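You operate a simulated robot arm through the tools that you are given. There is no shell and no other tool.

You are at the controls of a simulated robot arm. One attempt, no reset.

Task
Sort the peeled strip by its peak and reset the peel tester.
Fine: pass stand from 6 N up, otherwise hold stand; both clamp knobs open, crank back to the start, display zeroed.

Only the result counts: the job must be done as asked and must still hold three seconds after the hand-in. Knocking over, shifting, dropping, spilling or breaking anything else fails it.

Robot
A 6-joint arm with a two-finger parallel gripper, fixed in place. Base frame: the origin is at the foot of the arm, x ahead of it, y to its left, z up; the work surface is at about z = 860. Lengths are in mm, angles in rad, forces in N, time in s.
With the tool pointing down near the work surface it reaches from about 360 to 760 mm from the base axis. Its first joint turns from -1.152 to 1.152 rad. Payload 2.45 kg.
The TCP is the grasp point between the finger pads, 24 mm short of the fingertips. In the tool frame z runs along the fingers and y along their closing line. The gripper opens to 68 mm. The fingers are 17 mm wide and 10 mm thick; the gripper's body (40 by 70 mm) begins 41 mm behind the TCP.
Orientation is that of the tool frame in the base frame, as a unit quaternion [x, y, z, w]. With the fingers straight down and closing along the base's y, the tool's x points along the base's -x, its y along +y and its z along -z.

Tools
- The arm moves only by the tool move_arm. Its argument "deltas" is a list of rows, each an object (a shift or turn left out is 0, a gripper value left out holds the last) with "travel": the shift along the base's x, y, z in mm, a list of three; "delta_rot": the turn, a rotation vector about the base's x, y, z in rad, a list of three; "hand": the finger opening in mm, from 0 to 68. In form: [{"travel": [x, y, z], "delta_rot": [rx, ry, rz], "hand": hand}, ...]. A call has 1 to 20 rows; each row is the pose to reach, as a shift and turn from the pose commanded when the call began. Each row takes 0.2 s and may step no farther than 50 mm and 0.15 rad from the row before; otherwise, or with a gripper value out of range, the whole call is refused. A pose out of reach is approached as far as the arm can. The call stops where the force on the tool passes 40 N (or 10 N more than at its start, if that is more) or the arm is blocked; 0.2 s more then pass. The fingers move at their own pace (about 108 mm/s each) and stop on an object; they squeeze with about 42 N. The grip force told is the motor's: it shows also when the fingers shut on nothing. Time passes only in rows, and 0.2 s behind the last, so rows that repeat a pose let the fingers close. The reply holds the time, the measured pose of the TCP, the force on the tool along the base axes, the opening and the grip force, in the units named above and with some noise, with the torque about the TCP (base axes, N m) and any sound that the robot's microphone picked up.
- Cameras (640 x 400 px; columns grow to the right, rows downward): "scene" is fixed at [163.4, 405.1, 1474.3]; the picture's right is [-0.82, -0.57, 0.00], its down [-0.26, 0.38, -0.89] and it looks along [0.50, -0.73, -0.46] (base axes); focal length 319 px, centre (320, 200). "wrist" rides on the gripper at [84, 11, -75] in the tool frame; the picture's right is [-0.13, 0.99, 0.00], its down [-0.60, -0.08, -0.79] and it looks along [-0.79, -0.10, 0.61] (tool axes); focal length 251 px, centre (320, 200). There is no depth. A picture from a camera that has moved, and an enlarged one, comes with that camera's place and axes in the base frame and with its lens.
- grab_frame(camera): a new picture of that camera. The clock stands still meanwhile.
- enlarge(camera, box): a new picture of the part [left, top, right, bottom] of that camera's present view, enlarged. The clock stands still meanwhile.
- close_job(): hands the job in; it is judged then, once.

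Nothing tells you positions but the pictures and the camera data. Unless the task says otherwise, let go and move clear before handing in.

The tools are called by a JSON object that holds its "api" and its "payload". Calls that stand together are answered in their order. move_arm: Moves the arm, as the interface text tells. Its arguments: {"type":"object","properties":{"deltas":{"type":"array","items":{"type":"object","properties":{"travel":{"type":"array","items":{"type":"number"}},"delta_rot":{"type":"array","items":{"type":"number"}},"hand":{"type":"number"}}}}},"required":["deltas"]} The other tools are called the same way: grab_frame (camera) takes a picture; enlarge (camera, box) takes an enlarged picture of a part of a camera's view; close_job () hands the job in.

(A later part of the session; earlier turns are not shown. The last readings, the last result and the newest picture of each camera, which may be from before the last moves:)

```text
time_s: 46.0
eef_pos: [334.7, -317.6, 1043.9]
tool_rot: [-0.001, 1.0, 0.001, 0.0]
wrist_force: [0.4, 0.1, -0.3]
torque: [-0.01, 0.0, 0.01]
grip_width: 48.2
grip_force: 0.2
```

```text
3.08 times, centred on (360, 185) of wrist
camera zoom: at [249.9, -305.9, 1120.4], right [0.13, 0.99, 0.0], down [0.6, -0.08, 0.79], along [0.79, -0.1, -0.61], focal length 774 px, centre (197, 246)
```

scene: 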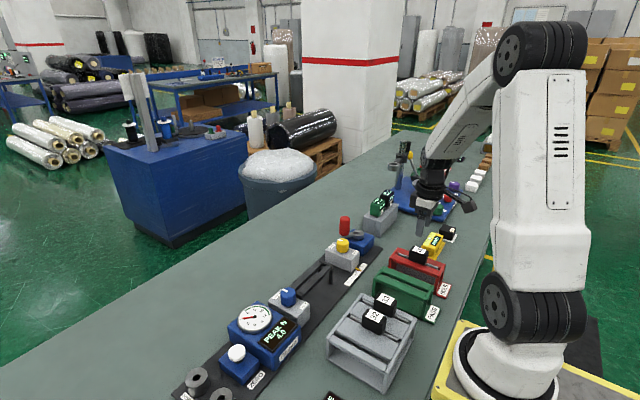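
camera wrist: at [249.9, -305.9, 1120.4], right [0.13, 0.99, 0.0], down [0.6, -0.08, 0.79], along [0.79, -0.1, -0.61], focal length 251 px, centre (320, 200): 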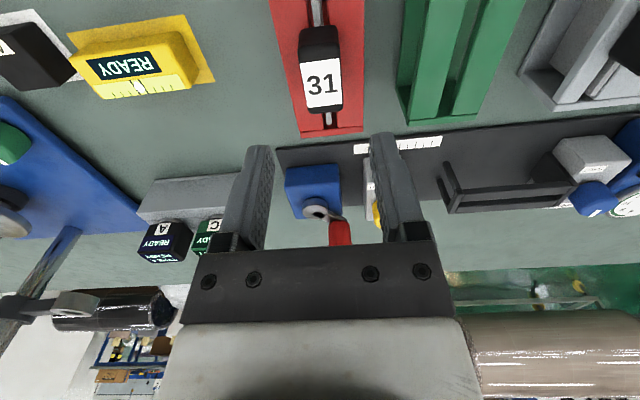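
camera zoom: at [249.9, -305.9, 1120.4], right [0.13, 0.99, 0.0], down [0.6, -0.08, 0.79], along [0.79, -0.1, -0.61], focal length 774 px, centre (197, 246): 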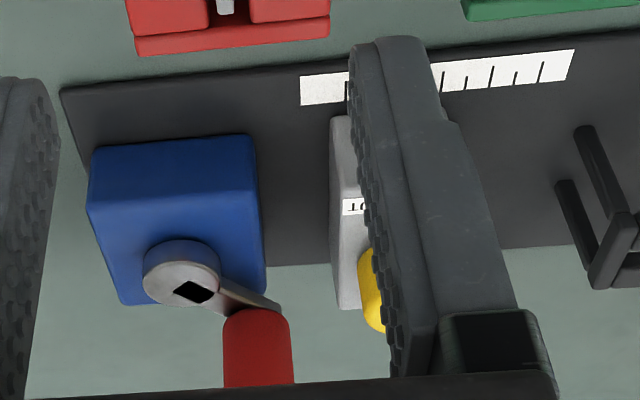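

CCW moved the sled slightly toward -y, so clockwise should bring it back toward +y, the start. I hover near the crank to localize its hub and handle precisely.

{"api": "move_arm", "payload": {"deltas": [{"travel": [40, -2, 15], "hand": 68}, {"travel": [80, -4, 30]}, {"travel": [120, -6, 36]}, {"travel": [160, -8, 36]}, {"travel": [195, -10, 36]}, {"travel": [220, -12, 36]}, {"travel": [220, -12, 36]}]}}

{"api": "grab_frame", "payload": {"camera": "wrist"}}

{"api": "enlarge", "payload": {"camera": "wrist", "box": [220, 0, 440, 180]}}

```text
time_s: 47.6
eef_pos: [556.1, -328.3, 1082.5]
tool_rot: [-0.001, 1.0, -0.001, 0.0]
wrist_force: [-0.2, -0.4, 0.6]
torque: [0.03, -0.02, 0.0]
grip_width: 68.1
grip_force: 0.0
```

```text
taken
camera wrist: at [469.6, -317.0, 1157.0], right [0.13, 0.99, 0.0], down [0.6, -0.08, 0.79], along [0.79, -0.1, -0.61], focal length 251 px, centre (320, 200)
```

wrist: 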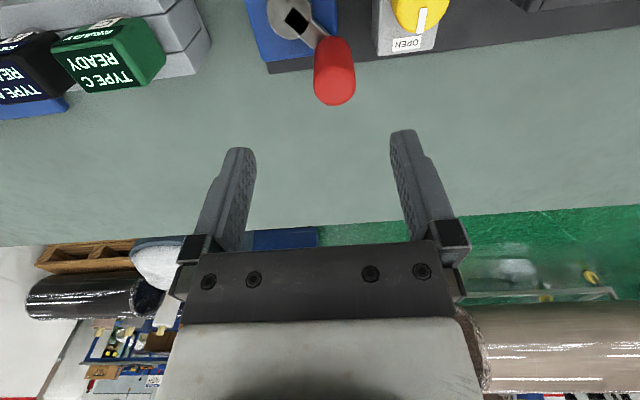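

```text
2.22 times, centred on (330, 90) of wrist
camera zoom: at [469.6, -317.0, 1157.0], right [0.13, 0.99, 0.0], down [0.6, -0.08, 0.79], along [0.79, -0.1, -0.61], focal length 559 px, centre (298, 444)
```

zoom: 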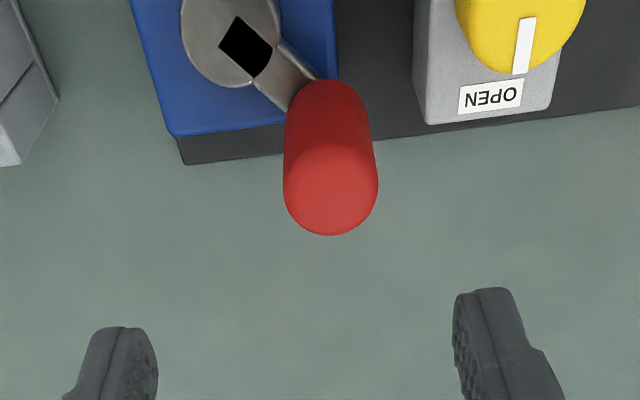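

{"api": "move_arm", "payload": {"deltas": [{"travel": [-35, 0, 0]}, {"travel": [-60, 0, 0]}, {"travel": [-60, 0, 0]}]}}

{"api": "enlarge", "payload": {"camera": "wrist", "box": [250, 30, 390, 160]}}

{"api": "enlarge", "payload": {"camera": "wrist", "box": [280, 0, 520, 150]}}

```text
time_s: 48.4
eef_pos: [495.5, -326.3, 1080.9]
tool_rot: [-0.001, 1.0, 0.0, 0.0]
wrist_force: [-0.5, -0.6, -0.1]
torque: [0.01, 0.0, 0.0]
grip_width: 67.8
grip_force: 0.0
```

```text
3.08 times, centred on (320, 95) of wrist
camera zoom: at [410.2, -314.5, 1157.0], right [0.13, 0.99, 0.0], down [0.6, -0.08, 0.79], along [0.79, -0.1, -0.61], focal length 774 px, centre (320, 523)
```

zoom: 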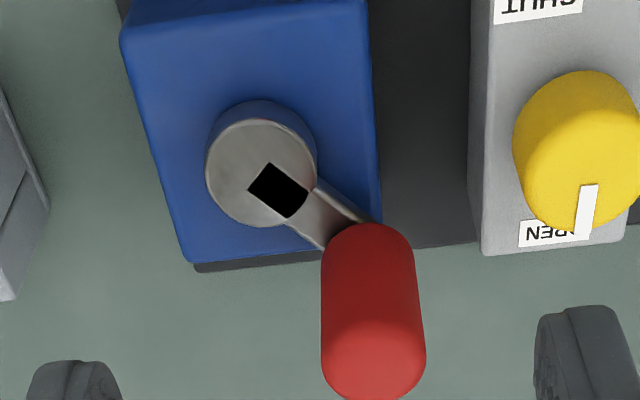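

```text
2.67 times, centred on (400, 75) of wrist
camera zoom: at [410.2, -314.5, 1157.0], right [0.13, 0.99, 0.0], down [0.6, -0.08, 0.79], along [0.79, -0.1, -0.61], focal length 670 px, centre (107, 533)
```

zoom: 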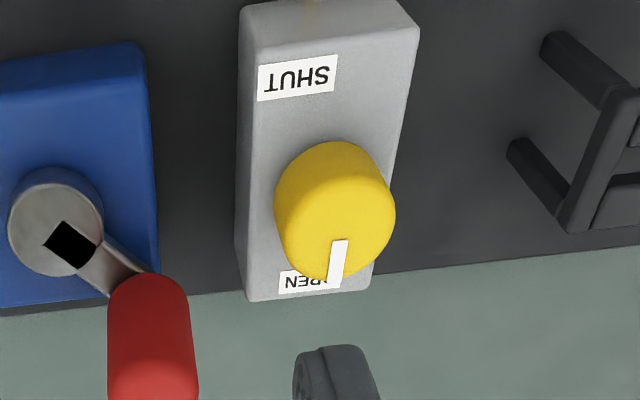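

Two views give the hub at about (537, -350) and the 32 mm handle at about (569, -319) with its top near z≈973. That makes a radius near 44 mm and an arm angle near 44°. I hover over the handle with the closing line tangential and check.

{"api": "move_arm", "payload": {"deltas": [{"travel": [12, 1, 0], "delta_rot": [0, 0, 0.128], "hand": 52}, {"travel": [25, 2, -6], "delta_rot": [0, 0, 0.256]}, {"travel": [37, 4, -15], "delta_rot": [0, 0, 0.384]}, {"travel": [50, 6, -25], "delta_rot": [0, 0, 0.512]}, {"travel": [62, 8, -35], "delta_rot": [0, 0, 0.64]}, {"travel": [72, 8.5, -44], "delta_rot": [0, 0, 0.768]}, {"travel": [72, 8.5, -44], "delta_rot": [0, 0, 0.768]}]}}

{"api": "grab_frame", "payload": {"camera": "wrist"}}

{"api": "enlarge", "payload": {"camera": "wrist", "box": [220, 20, 440, 200]}}

{"api": "enlarge", "payload": {"camera": "scene", "box": [310, 170, 400, 250]}}

```text
time_s: 50.0
eef_pos: [569.6, -319.5, 1037.9]
tool_rot: [-0.376, 0.927, 0.001, 0.0]
wrist_force: [0.1, 0.5, 0.8]
torque: [0.01, -0.04, 0.01]
grip_width: 52.4
grip_force: 0.0
```

```text
taken
camera wrist: at [500.1, -368.8, 1114.1], right [-0.6, 0.8, 0.0], down [0.49, 0.36, 0.79], along [0.64, 0.47, -0.61], focal length 251 px, centre (320, 200)
```

wrist: 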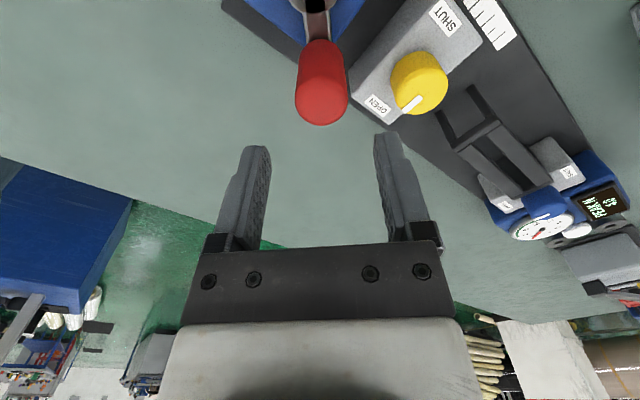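

```text
2.22 times, centred on (330, 110) of wrist
camera zoom: at [500.1, -368.8, 1114.1], right [-0.6, 0.8, 0.0], down [0.49, 0.36, 0.79], along [0.64, 0.47, -0.61], focal length 559 px, centre (298, 400)
```

zoom: 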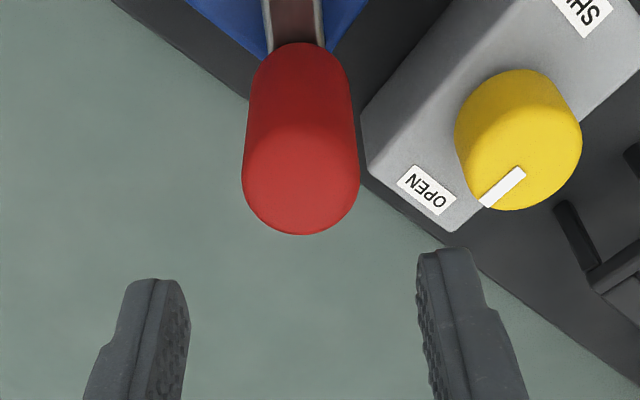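

```text
5.00 times, centred on (355, 210) of scene
camera zoom: at [163.4, 405.1, 1474.3], right [-0.82, -0.57, 0.0], down [-0.26, 0.38, -0.89], along [0.5, -0.73, -0.46], focal length 1594 px, centre (145, 150)
```

zoom: 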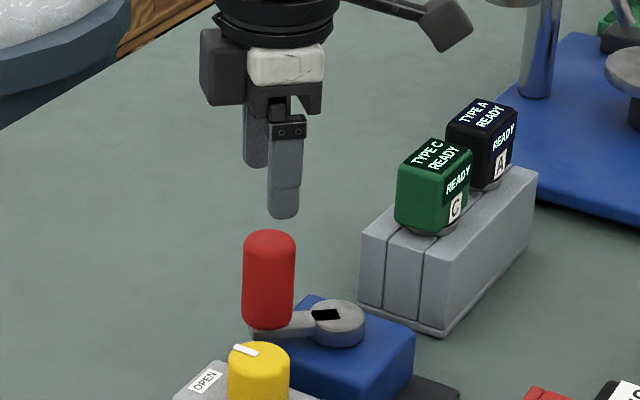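

{"api": "move_arm", "payload": {"deltas": [{"travel": [1, 0.8, -20]}, {"travel": [1, 0.8, -40]}, {"travel": [1, 0.8, -60]}, {"travel": [1, 0.8, -75]}, {"travel": [1, 0.8, -80]}, {"travel": [1, 0.8, -80], "hand": 20}, {"travel": [1, 0.8, -80], "hand": 20}, {"travel": [1, 0.8, -80], "hand": 20}]}}

{"api": "grab_frame", "payload": {"camera": "wrist"}}

{"api": "enlarge", "payload": {"camera": "scene", "box": [310, 190, 400, 270]}}

```text
time_s: 51.8
eef_pos: [569.2, -318.2, 957.7]
tool_rot: [-0.375, 0.927, 0.0, 0.001]
wrist_force: [-1.8, 4.3, -1.4]
torque: [-0.55, -0.63, -0.18]
grip_width: 31.6
grip_force: 44.5
```

```text
taken
camera wrist: at [499.8, -368.4, 1033.5], right [-0.6, 0.8, 0.0], down [0.49, 0.36, 0.79], along [0.64, 0.47, -0.61], focal length 251 px, centre (320, 200)
```

wrist: 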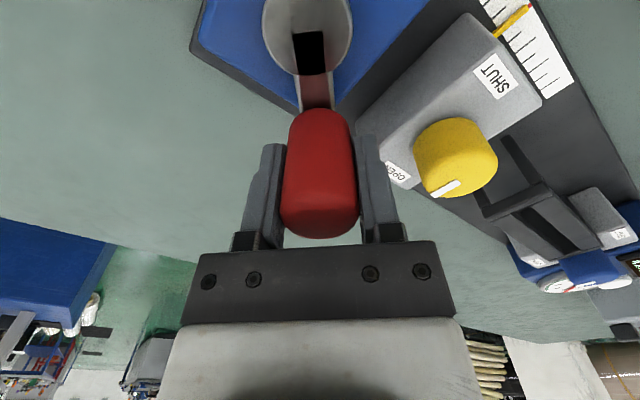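

```text
5.00 times, centred on (355, 230) of scene
camera zoom: at [163.4, 405.3, 1474.3], right [-0.82, -0.57, 0.0], down [-0.26, 0.38, -0.89], along [0.5, -0.73, -0.46], focal length 1594 px, centre (145, 50)
```

zoom: 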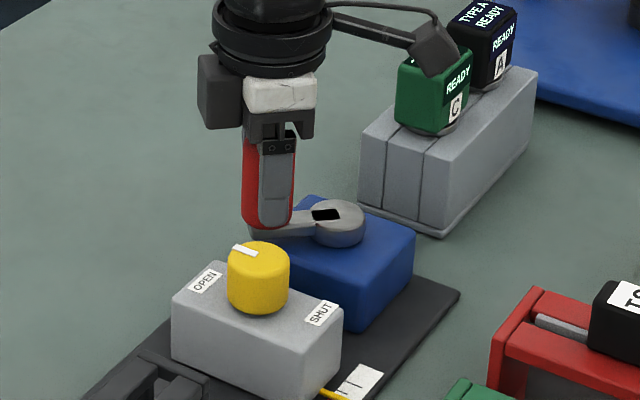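

Handle gripped (31.6 mm), with the pivot at about (535.3, -350). I try a small clockwise turn of 0.2 rad around it and check forces and the pointer.

{"api": "move_arm", "payload": {"deltas": [{"travel": [3.0, -3.5, 0], "delta_rot": [0, 0, -0.1]}, {"travel": [5.6, -7.4, 0], "delta_rot": [0, 0, -0.2]}]}}

{"api": "enlarge", "payload": {"camera": "scene", "box": [325, 230, 395, 290]}}

{"api": "grab_frame", "payload": {"camera": "wrist"}}

```text
time_s: 52.4
eef_pos: [574.9, -325.2, 959.1]
tool_rot: [-0.279, 0.96, 0.0, 0.0]
wrist_force: [-3.7, 5.8, -1.0]
torque: [-0.79, -0.4, -0.25]
grip_width: 31.4
grip_force: 44.3
```

```text
6.67 times, centred on (360, 260) of scene
camera zoom: at [163.3, 405.3, 1474.3], right [-0.82, -0.57, 0.0], down [-0.26, 0.38, -0.89], along [0.5, -0.73, -0.46], focal length 2125 px, centre (53, -200)
```

zoom: 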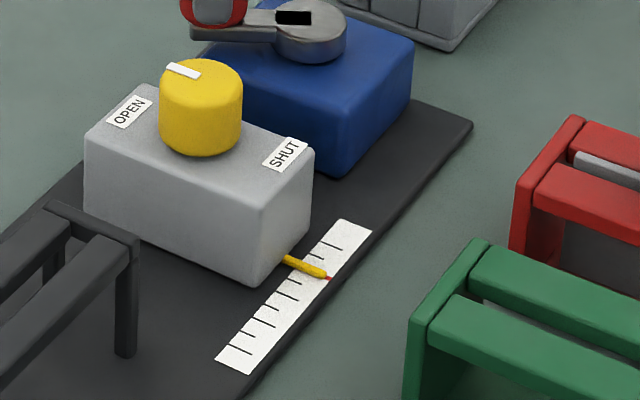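

```text
taken
camera wrist: at [496.8, -361.3, 1033.6], right [-0.42, 0.91, 0.0], down [0.55, 0.26, 0.79], along [0.72, 0.34, -0.61], focal length 251 px, centre (320, 200)
```

wrist: 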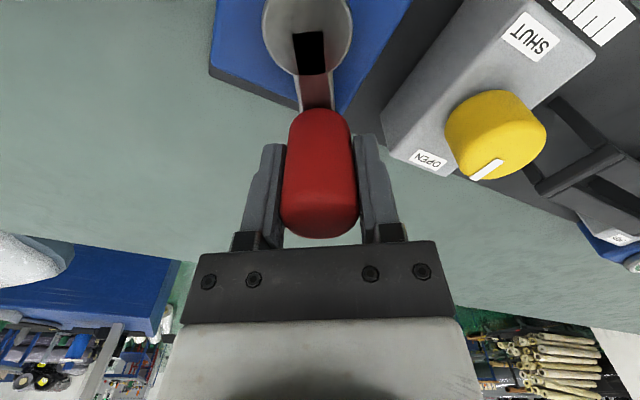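

Turning clockwise moves the pointer toward +y with low force. I continue around the circle.

{"api": "move_arm", "payload": {"deltas": [{"travel": [3.05, -5.78, 0], "delta_rot": [0, 0, -0.14]}, {"travel": [5.29, -11.91, 0], "delta_rot": [0, 0, -0.28]}, {"travel": [6.65, -18.3, 0], "delta_rot": [0, 0, -0.42]}, {"travel": [7.1, -24.82, 0], "delta_rot": [0, 0, -0.56]}, {"travel": [6.64, -31.34, 0], "delta_rot": [0, 0, -0.7]}]}}

{"api": "enlarge", "payload": {"camera": "scene", "box": [310, 220, 400, 290]}}

{"api": "grab_frame", "payload": {"camera": "wrist"}}

```text
time_s: 53.6
eef_pos: [580.8, -357.0, 958.0]
tool_rot: [0.067, 0.998, 0.0, 0.001]
wrist_force: [-12.6, 7.4, 24.3]
torque: [1.02, 0.53, -0.21]
grip_width: 31.8
grip_force: 44.4
```

```text
5.71 times, centred on (355, 255) of scene
camera zoom: at [162.6, 405.6, 1474.3], right [-0.82, -0.57, 0.0], down [-0.26, 0.38, -0.89], along [0.5, -0.73, -0.46], focal length 1821 px, centre (120, -114)
```

zoom: 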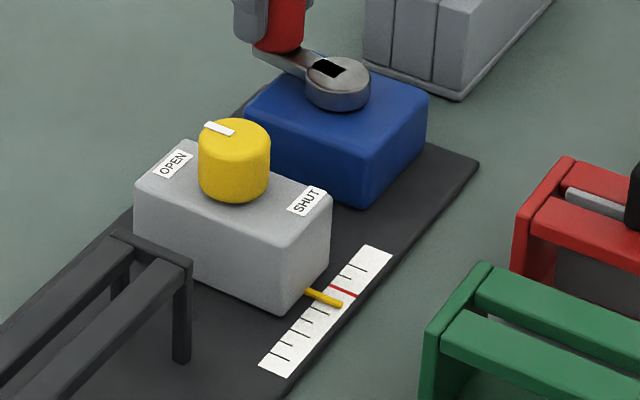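

```text
taken
camera wrist: at [497.7, -334.7, 1033.4], right [0.26, 0.97, 0.0], down [0.59, -0.16, 0.79], along [0.77, -0.21, -0.61], focal length 251 px, centre (320, 200)
```

wrist: 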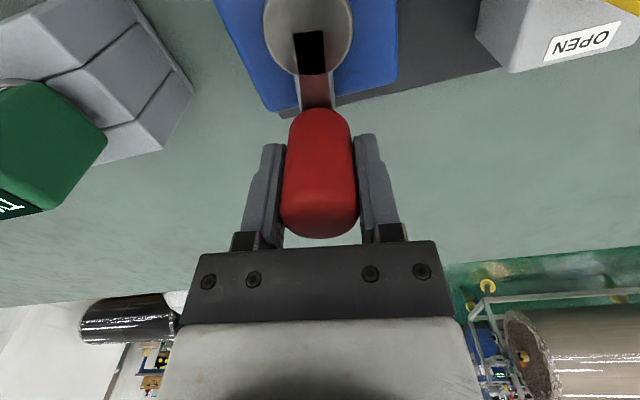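

{"api": "move_arm", "payload": {"deltas": [{"travel": [-1.0, 0, 1]}, {"travel": [-2.3, -6.0, 1], "delta_rot": [0, 0, -0.14]}, {"travel": [-4.5, -12.0, 1], "delta_rot": [0, 0, -0.28]}, {"travel": [-7.6, -17.6, 1], "delta_rot": [0, 0, -0.42]}, {"travel": [-11.4, -22.7, 1], "delta_rot": [0, 0, -0.56]}]}}

{"api": "enlarge", "payload": {"camera": "scene", "box": [310, 220, 400, 290]}}

{"api": "grab_frame", "payload": {"camera": "wrist"}}

```text
time_s: 54.8
eef_pos: [570.3, -379.9, 958.0]
tool_rot: [0.34, 0.94, -0.001, 0.001]
wrist_force: [2.0, -9.5, -2.1]
torque: [-0.22, -0.77, 0.27]
grip_width: 31.8
grip_force: 44.6
```

```text
5.71 times, centred on (355, 255) of scene
camera zoom: at [163.5, 404.9, 1474.4], right [-0.82, -0.57, 0.0], down [-0.26, 0.38, -0.89], along [0.5, -0.73, -0.46], focal length 1821 px, centre (120, -114)
```

zoom: 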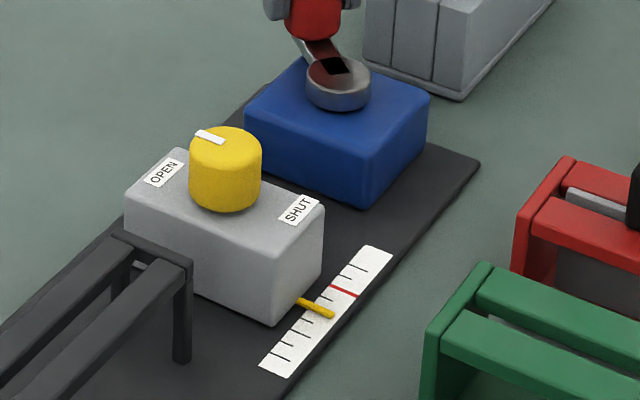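

```text
taken
camera wrist: at [511.0, -317.9, 1033.4], right [0.73, 0.68, 0.0], down [0.41, -0.45, 0.79], along [0.54, -0.58, -0.61], focal length 251 px, centre (320, 200)
```

wrist: 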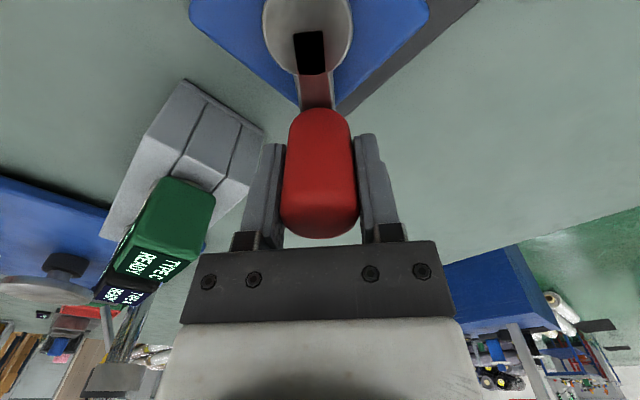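

{"api": "move_arm", "payload": {"deltas": [{"travel": [-4.2, -5.0, 0], "delta_rot": [0, 0, -0.14]}, {"travel": [-9.3, -9.0, 0], "delta_rot": [0, 0, -0.28]}, {"travel": [-15.0, -12.2, 0], "delta_rot": [0, 0, -0.42]}, {"travel": [-21.0, -14.6, 0], "delta_rot": [0, 0, -0.56]}, {"travel": [-27.3, -16.1, 0], "delta_rot": [0, 0, -0.7]}]}}

{"api": "enlarge", "payload": {"camera": "scene", "box": [310, 220, 400, 290]}}

{"api": "grab_frame", "payload": {"camera": "wrist"}}

```text
time_s: 56.0
eef_pos: [542.4, -395.2, 958.2]
tool_rot: [0.641, 0.767, 0.0, -0.001]
wrist_force: [-8.1, -14.4, -6.7]
torque: [0.36, -1.13, 0.46]
grip_width: 31.8
grip_force: 44.7
```

```text
5.71 times, centred on (355, 255) of scene
camera zoom: at [163.3, 404.6, 1474.5], right [-0.82, -0.57, 0.0], down [-0.26, 0.38, -0.89], along [0.5, -0.73, -0.46], focal length 1821 px, centre (120, -114)
```

zoom: 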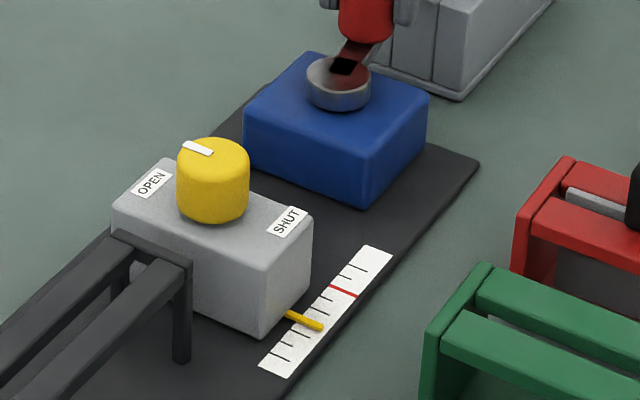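

```text
taken
camera wrist: at [537.0, -310.9, 1033.6], right [1.0, 0.05, 0.0], down [0.03, -0.61, 0.79], along [0.04, -0.79, -0.61], focal length 251 px, centre (320, 200)
```

wrist: 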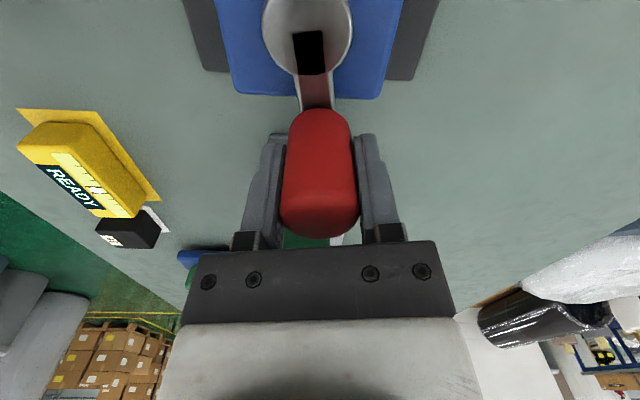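

{"api": "move_arm", "payload": {"deltas": [{"travel": [-0.5, -1.0, 0]}, {"travel": [-6.9, -1.6, 0], "delta_rot": [0, 0, -0.14]}, {"travel": [-13.3, -1.3, 0], "delta_rot": [0, 0, -0.28]}, {"travel": [-19.6, 0, 0], "delta_rot": [0, 0, -0.42]}, {"travel": [-25.7, 2.1, 0], "delta_rot": [0, 0, -0.56]}]}}

{"api": "enlarge", "payload": {"camera": "scene", "box": [310, 220, 400, 290]}}

{"api": "grab_frame", "payload": {"camera": "wrist"}}

```text
time_s: 57.2
eef_pos: [515.7, -393.6, 958.5]
tool_rot: [0.829, 0.559, -0.001, -0.001]
wrist_force: [-7.0, -14.2, -16.4]
torque: [0.62, -1.38, 0.11]
grip_width: 31.7
grip_force: 44.7
```

```text
5.71 times, centred on (355, 255) of scene
camera zoom: at [163.4, 404.5, 1474.5], right [-0.82, -0.57, 0.0], down [-0.26, 0.38, -0.89], along [0.5, -0.73, -0.46], focal length 1821 px, centre (120, -114)
```

zoom: 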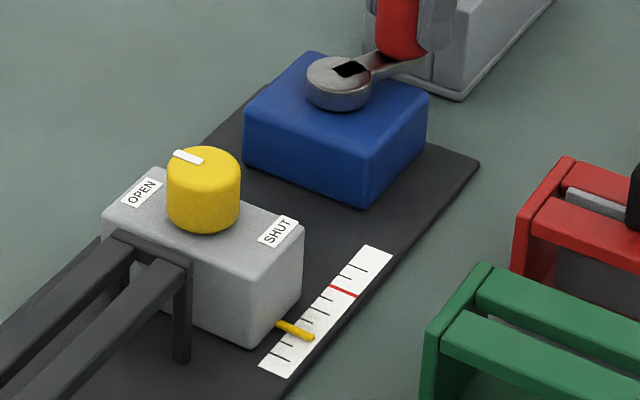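

```text
taken
camera wrist: at [556.9, -318.6, 1033.6], right [0.87, -0.49, 0.0], down [-0.3, -0.53, 0.79], along [-0.39, -0.69, -0.61], focal length 251 px, centre (320, 200)
```

wrist: 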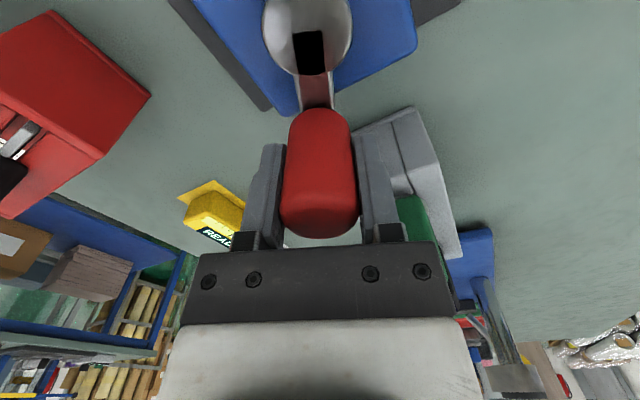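

Pointer is around tick 5.8 of 8, and the hand yaw is at -112°. I release and lift, then regrip with the hand turned back +90° to continue clockwise.

{"api": "move_arm", "payload": {"deltas": [{"hand": 54}, {"hand": 54}, {"travel": [0.5, 0.5, 20]}, {"travel": [1, 1, 46]}, {"travel": [1, 1, 46]}]}}

{"api": "move_arm", "payload": {"deltas": [{"delta_rot": [0, 0, 0.143]}, {"delta_rot": [0, 0, 0.286]}, {"delta_rot": [0, 0, 0.429]}, {"delta_rot": [0, 0, 0.572]}, {"delta_rot": [0, 0, 0.715]}, {"delta_rot": [0, 0, 0.858]}, {"delta_rot": [0, 0, 1.0]}, {"delta_rot": [0, 0, 1.143]}, {"delta_rot": [0, 0, 1.286]}, {"delta_rot": [0, 0, 1.429]}, {"delta_rot": [0, 0, 1.571]}, {"delta_rot": [0, 0, 1.571]}]}}

{"api": "grab_frame", "payload": {"camera": "wrist"}}

{"api": "enlarge", "payload": {"camera": "scene", "box": [310, 190, 410, 290]}}

```text
time_s: 58.4
eef_pos: [518.9, -392.5, 1005.3]
tool_rot: [0.828, 0.56, 0.0, 0.0]
wrist_force: [1.5, 0.3, -0.7]
torque: [0.01, -0.01, -0.03]
grip_width: 54.0
grip_force: 0.0
```

```text
time_s: 61.0
eef_pos: [518.8, -392.4, 1004.5]
tool_rot: [0.188, 0.982, 0.0, 0.0]
wrist_force: [0.0, -0.3, -0.2]
torque: [0.0, 0.02, -0.02]
grip_width: 54.2
grip_force: 0.0
```

```text
taken
camera wrist: at [442.8, -350.5, 1079.8], right [0.49, 0.87, 0.0], down [0.53, -0.3, 0.79], along [0.69, -0.39, -0.61], focal length 251 px, centre (320, 200)
```

wrist: 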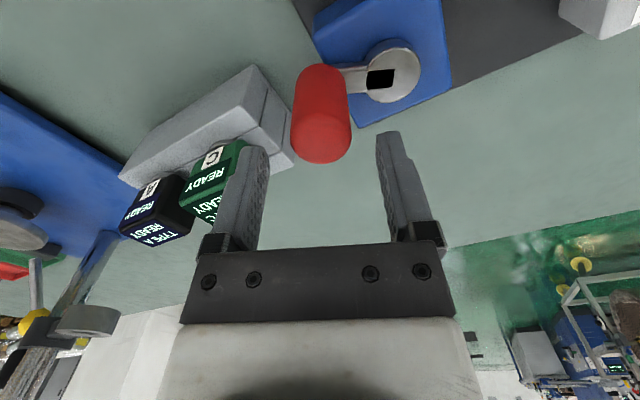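

```text
4.00 times, centred on (360, 240) of scene
camera zoom: at [163.4, 405.1, 1474.3], right [-0.82, -0.57, 0.0], down [-0.26, 0.38, -0.89], along [0.5, -0.73, -0.46], focal length 1275 px, centre (160, 40)
```

zoom: 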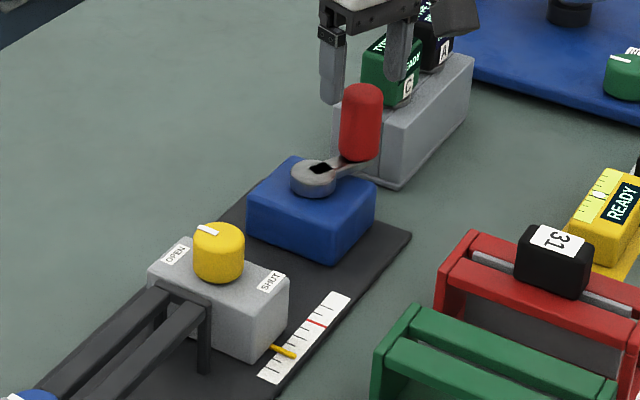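

{"api": "move_arm", "payload": {"deltas": [{"travel": [0, 0, -15]}, {"travel": [0, 0, -30]}, {"travel": [0, 0, -42]}, {"travel": [0, 0, -46]}, {"travel": [0, 0, -46], "hand": 20}, {"travel": [0, 0, -46], "hand": 20}, {"travel": [0, 0, -46], "hand": 20}]}}

{"api": "grab_frame", "payload": {"camera": "wrist"}}

```text
time_s: 62.6
eef_pos: [518.2, -392.3, 959.1]
tool_rot: [0.19, 0.982, 0.0, 0.0]
wrist_force: [0.5, 4.7, 1.2]
torque: [-0.49, 0.23, 0.06]
grip_width: 31.8
grip_force: 44.9
```

```text
taken
camera wrist: at [443.0, -349.9, 1034.9], right [0.49, 0.87, 0.0], down [0.53, -0.3, 0.79], along [0.69, -0.39, -0.61], focal length 251 px, centre (320, 200)
```

wrist: 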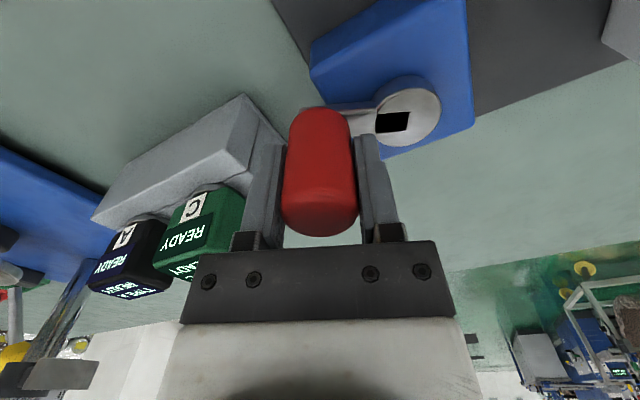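

{"api": "move_arm", "payload": {"deltas": [{"travel": [-5.8, 2.5, 0], "delta_rot": [0, 0, -0.14]}, {"travel": [-11.0, 5.9, 0], "delta_rot": [0, 0, -0.28]}, {"travel": [-15.7, 10.1, 0], "delta_rot": [0, 0, -0.42]}, {"travel": [-19.8, 14.8, 0], "delta_rot": [0, 0, -0.56]}, {"travel": [-23.2, 20.1, 0], "delta_rot": [0, 0, -0.7]}]}}

{"api": "enlarge", "payload": {"camera": "scene", "box": [310, 190, 410, 290]}}

{"api": "grab_frame", "payload": {"camera": "wrist"}}

```text
time_s: 63.8
eef_pos: [495.6, -371.5, 959.5]
tool_rot: [0.514, 0.858, 0.0, 0.001]
wrist_force: [4.4, 15.2, 18.2]
torque: [0.0, 1.11, 0.49]
grip_width: 31.8
grip_force: 44.4
```

```text
4.00 times, centred on (360, 240) of scene
camera zoom: at [163.3, 405.8, 1474.1], right [-0.82, -0.57, 0.0], down [-0.26, 0.38, -0.89], along [0.5, -0.73, -0.46], focal length 1275 px, centre (160, 40)
```

zoom: 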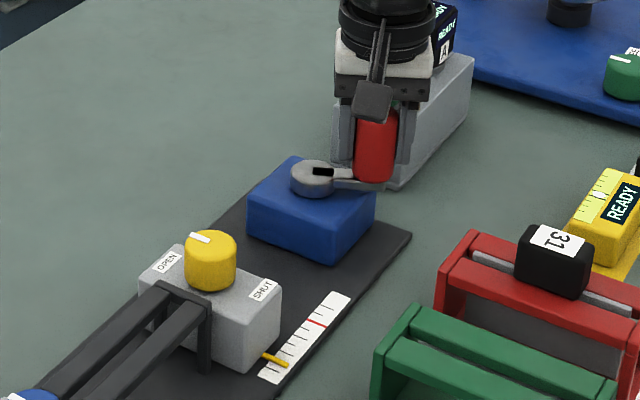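

```text
taken
camera wrist: at [464.0, -291.4, 1034.7], right [0.94, 0.35, 0.0], down [0.21, -0.57, 0.79], along [0.28, -0.74, -0.61], focal length 251 px, centre (320, 200)
```

wrist: 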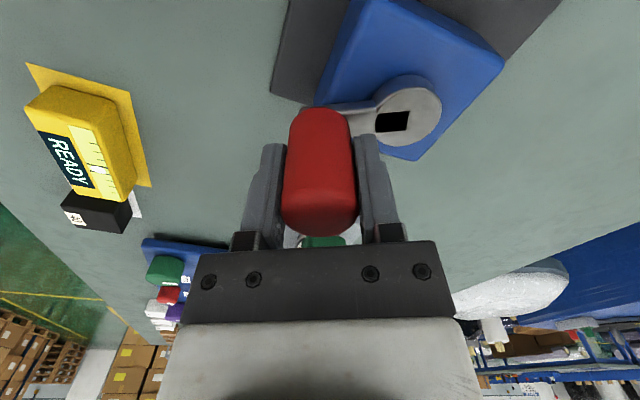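

{"api": "move_arm", "payload": {"deltas": [{"travel": [0.4, 0.6, 1.2]}, {"travel": [-2.3, 5.9, 1.2], "delta_rot": [0, 0, -0.14]}, {"travel": [-4.0, 11.8, 1.2], "delta_rot": [0, 0, -0.28]}, {"travel": [-4.9, 18.0, 1.2], "delta_rot": [0, 0, -0.42]}]}}

{"api": "enlarge", "payload": {"camera": "scene", "box": [310, 220, 390, 290]}}

{"api": "enlarge", "payload": {"camera": "scene", "box": [350, 195, 410, 245]}}

```text
time_s: 64.8
eef_pos: [490.0, -353.6, 958.3]
tool_rot: [0.682, 0.731, 0.0, 0.0]
wrist_force: [7.3, 12.3, 8.8]
torque: [0.16, 0.47, 0.56]
grip_width: 31.8
grip_force: 44.9
```

```text
5.71 times, centred on (350, 255) of scene
camera zoom: at [163.5, 405.6, 1474.2], right [-0.82, -0.57, 0.0], down [-0.26, 0.38, -0.89], along [0.5, -0.73, -0.46], focal length 1821 px, centre (149, -114)
```

zoom: 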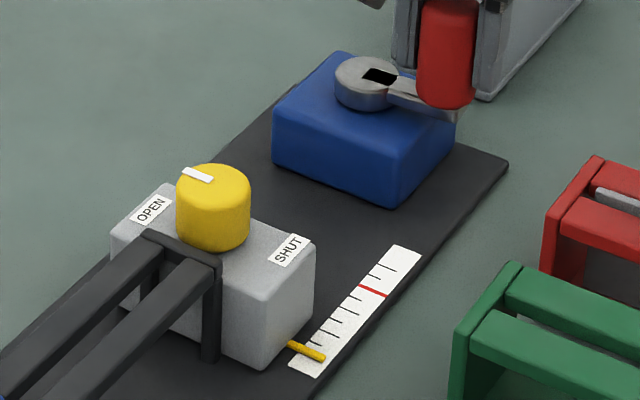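

```text
8.00 times, centred on (380, 220) of scene
camera zoom: at [163.5, 405.6, 1474.2], right [-0.82, -0.57, 0.0], down [-0.26, 0.38, -0.89], along [0.5, -0.73, -0.46], focal length 2550 px, centre (-160, 40)
```

zoom: 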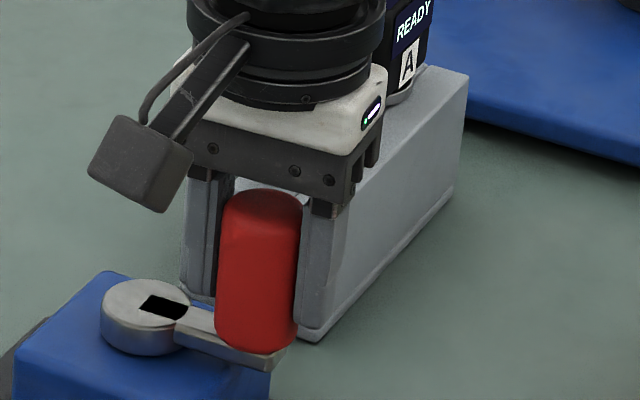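

The pointer is close to the last tick. I continue in small steps to feel for the end stop.

{"api": "move_arm", "payload": {"deltas": [{"travel": [0.4, 3.1, 0], "delta_rot": [0, 0, -0.07]}, {"travel": [0.5, 6.2, 0], "delta_rot": [0, 0, -0.14]}]}}

{"api": "enlarge", "payload": {"camera": "scene", "box": [340, 255, 390, 295]}}

```text
time_s: 65.4
eef_pos: [490.3, -350.5, 959.4]
tool_rot: [0.732, 0.681, -0.001, 0.001]
wrist_force: [5.7, -11.1, -1.2]
torque: [-0.22, 0.96, 0.69]
grip_width: 31.5
grip_force: 44.7
```

```text
10.00 times, centred on (365, 275) of scene
camera zoom: at [163.7, 404.8, 1474.4], right [-0.82, -0.57, 0.0], down [-0.26, 0.38, -0.89], along [0.5, -0.73, -0.46], focal length 3187 px, centre (-130, -550)
```

zoom: 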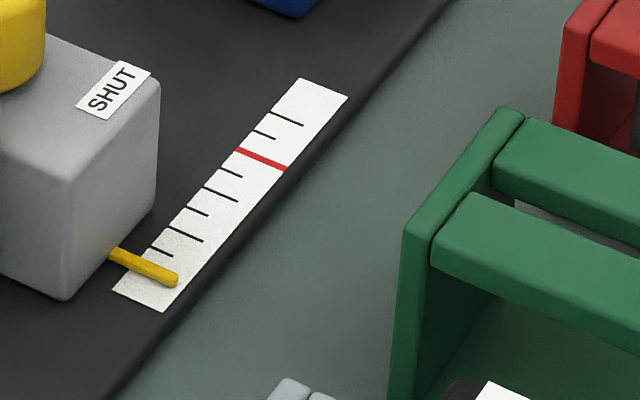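

{"api": "move_arm", "payload": {"deltas": [{"travel": [0, 1.2, 0]}, {"travel": [0, 1.2, 0]}]}}

{"api": "enlarge", "payload": {"camera": "scene", "box": [340, 255, 390, 295]}}

```text
time_s: 66.2
eef_pos: [489.9, -351.5, 959.0]
tool_rot: [0.733, 0.68, -0.001, 0.004]
wrist_force: [5.6, -10.7, -6.2]
torque: [0.33, 0.97, 0.0]
grip_width: 31.5
grip_force: 44.5
stopped in row 2: the force on the tool passed its limit at 41 N (the readings are from after the stop); the commanded pose is now the measured one
```

```text
10.00 times, centred on (365, 275) of scene
camera zoom: at [163.7, 404.8, 1474.4], right [-0.82, -0.57, 0.0], down [-0.26, 0.38, -0.89], along [0.5, -0.73, -0.46], focal length 3187 px, centre (-130, -550)
```

zoom: 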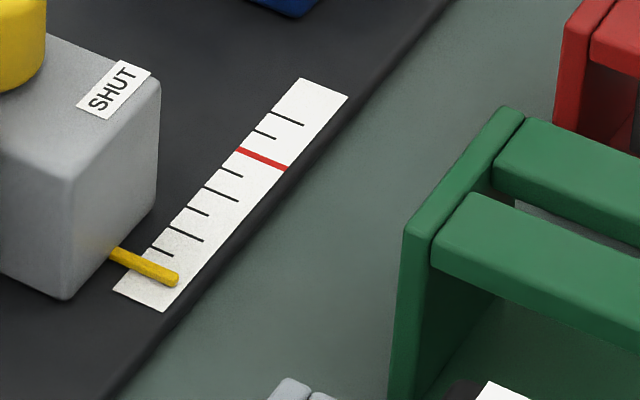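

Force reached 41 N with the pointer steady on the last tick, so the crank is at its start stop. I open gently and lift straight up so the crank isn't back-driven.

{"api": "move_arm", "payload": {"deltas": [{"hand": 46}, {"hand": 46}, {"hand": 50}, {"travel": [0, 0, 15]}, {"travel": [0, 0, 40]}, {"travel": [0, 0, 75]}]}}

{"api": "enlarge", "payload": {"camera": "scene", "box": [310, 210, 390, 290]}}

{"api": "enlarge", "payload": {"camera": "scene", "box": [340, 255, 390, 295]}}

{"api": "enlarge", "payload": {"camera": "scene", "box": [225, 295, 305, 345]}}

```text
time_s: 67.6
eef_pos: [491.4, -350.9, 1033.7]
tool_rot: [0.733, 0.681, -0.001, 0.003]
wrist_force: [0.7, -0.4, -0.6]
torque: [0.01, -0.02, -0.02]
grip_width: 50.0
grip_force: 0.1
```

```text
5.00 times, centred on (350, 250) of scene
camera zoom: at [163.4, 405.1, 1474.3], right [-0.82, -0.57, 0.0], down [-0.26, 0.38, -0.89], along [0.5, -0.73, -0.46], focal length 1594 px, centre (170, -50)
```

zoom: 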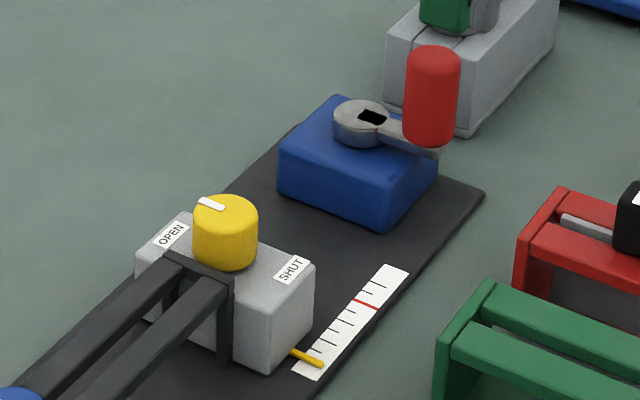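

```text
10.00 times, centred on (365, 275) of scene
camera zoom: at [163.4, 405.1, 1474.3], right [-0.82, -0.57, 0.0], down [-0.26, 0.38, -0.89], along [0.5, -0.73, -0.46], focal length 3187 px, centre (-130, -550)
```

zoom: 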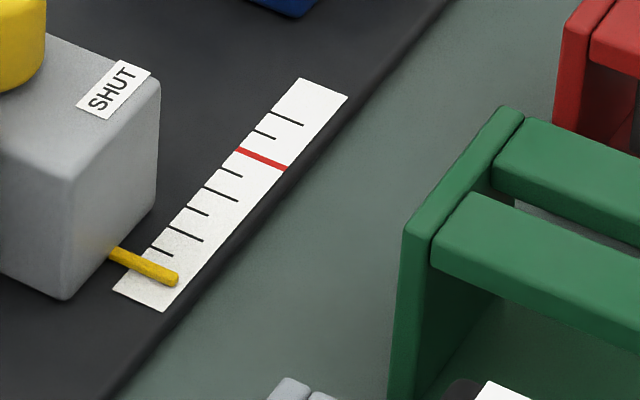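

```text
8.00 times, centred on (265, 320) of scene
camera zoom: at [163.4, 405.1, 1474.3], right [-0.82, -0.57, 0.0], down [-0.26, 0.38, -0.89], along [0.5, -0.73, -0.46], focal length 2550 px, centre (760, -760)
```

zoom: 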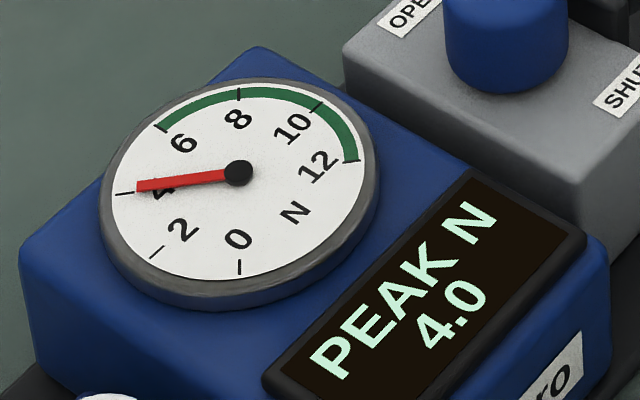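

The pointer stays on the last tick after release. Last is the ZERO button, which I estimate at about (533, 153) with its top at z≈914. I move over it with closed fingers at yaw 0.

{"api": "move_arm", "payload": {"deltas": [{"travel": [4, 46, 10], "delta_rot": [0, 0, 0.148], "hand": 20}, {"travel": [8, 92, 15], "delta_rot": [0, 0, 0.296], "hand": 0}, {"travel": [12, 138, 15], "delta_rot": [0, 0, 0.444]}, {"travel": [16, 184, 15], "delta_rot": [0, 0, 0.592]}, {"travel": [20, 230, 15], "delta_rot": [0, 0, 0.74]}, {"travel": [24, 276, 15], "delta_rot": [0, 0, 0.888]}, {"travel": [28, 322, 15], "delta_rot": [0, 0, 1.036]}, {"travel": [32, 368, 15], "delta_rot": [0, 0, 1.184]}, {"travel": [36, 414, 10], "delta_rot": [0, 0, 1.332]}, {"travel": [40, 460, 0], "delta_rot": [0, 0, 1.48]}, {"travel": [42, 503, -14], "delta_rot": [0, 0, 1.625]}, {"travel": [42, 503, -34], "delta_rot": [0, 0, 1.643]}, {"travel": [42, 503, -34], "delta_rot": [0, 0, 1.643]}]}}

{"api": "grab_frame", "payload": {"camera": "wrist"}}

{"api": "enlarge", "payload": {"camera": "wrist", "box": [240, 30, 400, 170]}}

{"api": "enlarge", "payload": {"camera": "scene", "box": [180, 270, 300, 400]}}

```text
time_s: 70.4
eef_pos: [532.5, 153.9, 1000.3]
tool_rot: [-0.001, 1.0, 0.002, 0.003]
wrist_force: [0.4, -0.3, -0.3]
torque: [0.01, 0.02, 0.02]
grip_width: 0.0
grip_force: 23.3
```

```text
taken
camera wrist: at [447.2, 164.6, 1075.7], right [0.13, 0.99, 0.0], down [0.6, -0.08, 0.8], along [0.79, -0.1, -0.61], focal length 251 px, centre (320, 200)
```

wrist: 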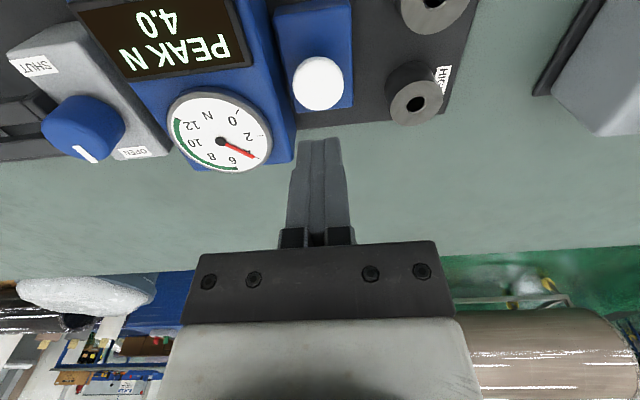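

```text
2.86 times, centred on (320, 100) of wrist
camera zoom: at [447.2, 164.6, 1075.7], right [0.13, 0.99, 0.0], down [0.6, -0.08, 0.8], along [0.79, -0.1, -0.61], focal length 718 px, centre (320, 486)
```

zoom: 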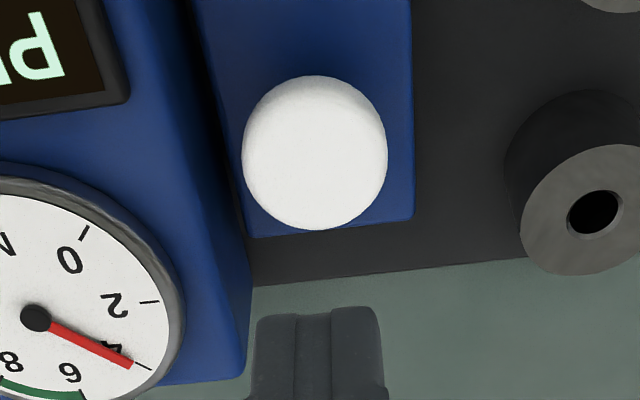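

```text
3.08 times, centred on (240, 335) of scene
camera zoom: at [163.4, 405.2, 1474.3], right [-0.82, -0.57, 0.0], down [-0.26, 0.38, -0.89], along [0.5, -0.73, -0.46], focal length 981 px, centre (566, -215)
```

zoom: 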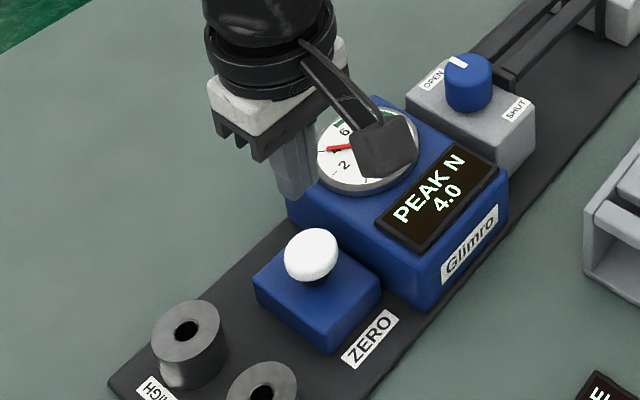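

Aligned over the button to within about 1 mm. I descend close, then press in small steps.

{"api": "move_arm", "payload": {"deltas": [{"travel": [0.5, -1, -25]}, {"travel": [0.5, -1, -45]}, {"travel": [0.5, -1, -54]}, {"travel": [0.5, -1, -57]}, {"travel": [0.5, -1, -57]}]}}

{"api": "enlarge", "payload": {"camera": "wrist", "box": [200, 60, 440, 240]}}

{"api": "enlarge", "payload": {"camera": "scene", "box": [200, 300, 300, 380]}}

```text
time_s: 71.6
eef_pos: [532.4, 152.6, 941.9]
tool_rot: [0.001, 1.0, 0.001, 0.003]
wrist_force: [-0.9, -0.6, -0.8]
torque: [0.0, 0.01, 0.05]
grip_width: 0.0
grip_force: 23.4
```

```text
2.22 times, centred on (320, 150) of wrist
camera zoom: at [446.9, 164.4, 1017.6], right [0.13, 0.99, 0.0], down [0.6, -0.08, 0.8], along [0.79, -0.1, -0.6], focal length 559 px, centre (320, 311)
```

zoom: 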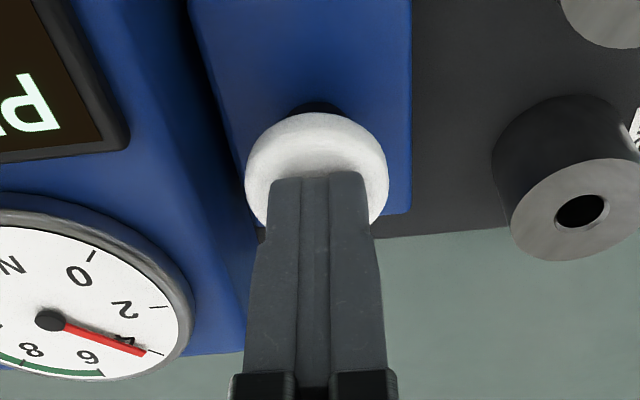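

```text
5.00 times, centred on (250, 340) of scene
camera zoom: at [163.4, 405.1, 1474.3], right [-0.82, -0.57, 0.0], down [-0.26, 0.38, -0.89], along [0.5, -0.73, -0.46], focal length 1594 px, centre (670, -500)
```

zoom: 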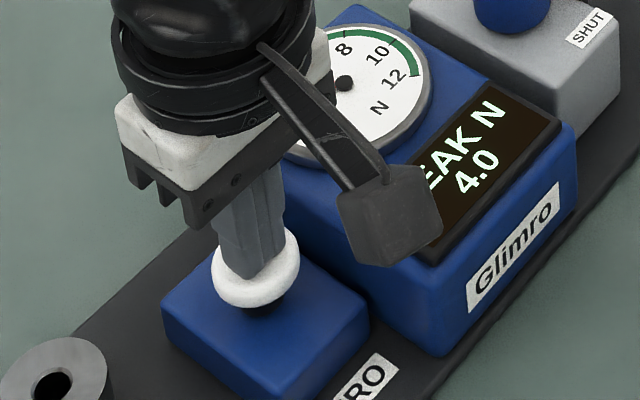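

{"api": "move_arm", "payload": {"deltas": [{"travel": [0, 0, -2]}, {"travel": [0, 0, -4]}, {"travel": [0, 0, -5]}]}}

{"api": "enlarge", "payload": {"camera": "scene", "box": [200, 300, 300, 380]}}

```text
time_s: 72.4
eef_pos: [532.4, 151.4, 938.1]
tool_rot: [0.001, 1.0, 0.001, 0.003]
wrist_force: [0.0, 1.4, 1.8]
torque: [0.01, 0.03, -0.02]
grip_width: 0.0
grip_force: 23.9
```

```text
5.00 times, centred on (250, 340) of scene
camera zoom: at [163.4, 405.2, 1474.3], right [-0.82, -0.57, 0.0], down [-0.26, 0.38, -0.89], along [0.5, -0.73, -0.46], focal length 1594 px, centre (670, -500)
```

zoom: 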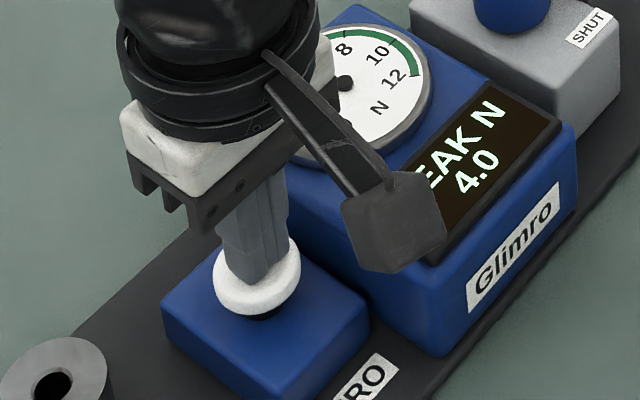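

Light contact now (1.8 N) and the button has begun to move. I press a bit further.

{"api": "move_arm", "payload": {"deltas": [{"travel": [0, 0, -1.5]}, {"travel": [0, 0, -3]}, {"travel": [0, 0, -3]}]}}

{"api": "enlarge", "payload": {"camera": "scene", "box": [200, 300, 300, 380]}}

```text
time_s: 73.2
eef_pos: [532.1, 153.2, 935.7]
tool_rot: [0.001, 1.0, 0.001, 0.003]
wrist_force: [-1.0, -1.5, 2.9]
torque: [0.01, 0.05, 0.05]
grip_width: 0.0
grip_force: 23.8
```

```text
5.00 times, centred on (250, 340) of scene
camera zoom: at [163.4, 405.1, 1474.4], right [-0.82, -0.57, 0.0], down [-0.26, 0.38, -0.89], along [0.5, -0.73, -0.46], focal length 1594 px, centre (670, -500)
```

zoom: 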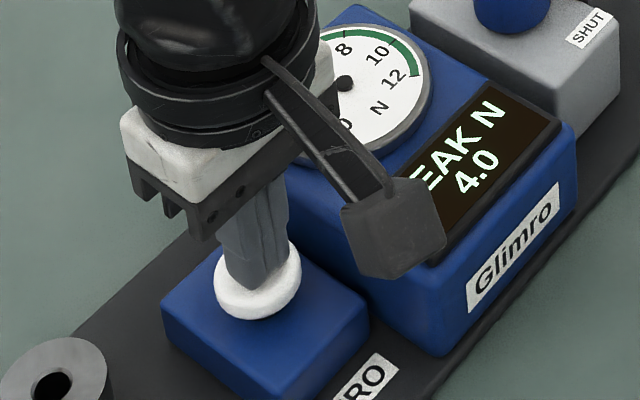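

{"api": "move_arm", "payload": {"deltas": [{"travel": [0, 0, -1.5]}, {"travel": [0, 0, -3]}, {"travel": [0, 0, -4]}, {"travel": [0, 0, -4]}]}}

{"api": "enlarge", "payload": {"camera": "scene", "box": [200, 300, 300, 380]}}

```text
time_s: 74.2
eef_pos: [532.6, 153.4, 931.2]
tool_rot: [0.001, 1.0, 0.002, 0.002]
wrist_force: [-0.1, 0.7, 4.3]
torque: [0.02, 0.02, -0.05]
grip_width: 0.0
grip_force: 23.5
heard: click
```

```text
5.00 times, centred on (250, 340) of scene
camera zoom: at [163.3, 405.1, 1474.3], right [-0.82, -0.57, 0.0], down [-0.26, 0.38, -0.89], along [0.5, -0.73, -0.46], focal length 1594 px, centre (670, -500)
```

zoom: 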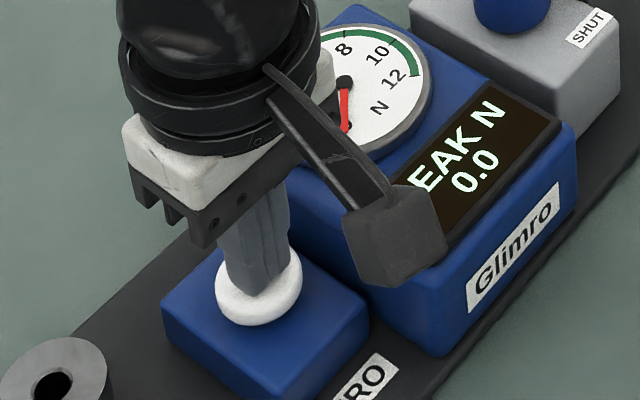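

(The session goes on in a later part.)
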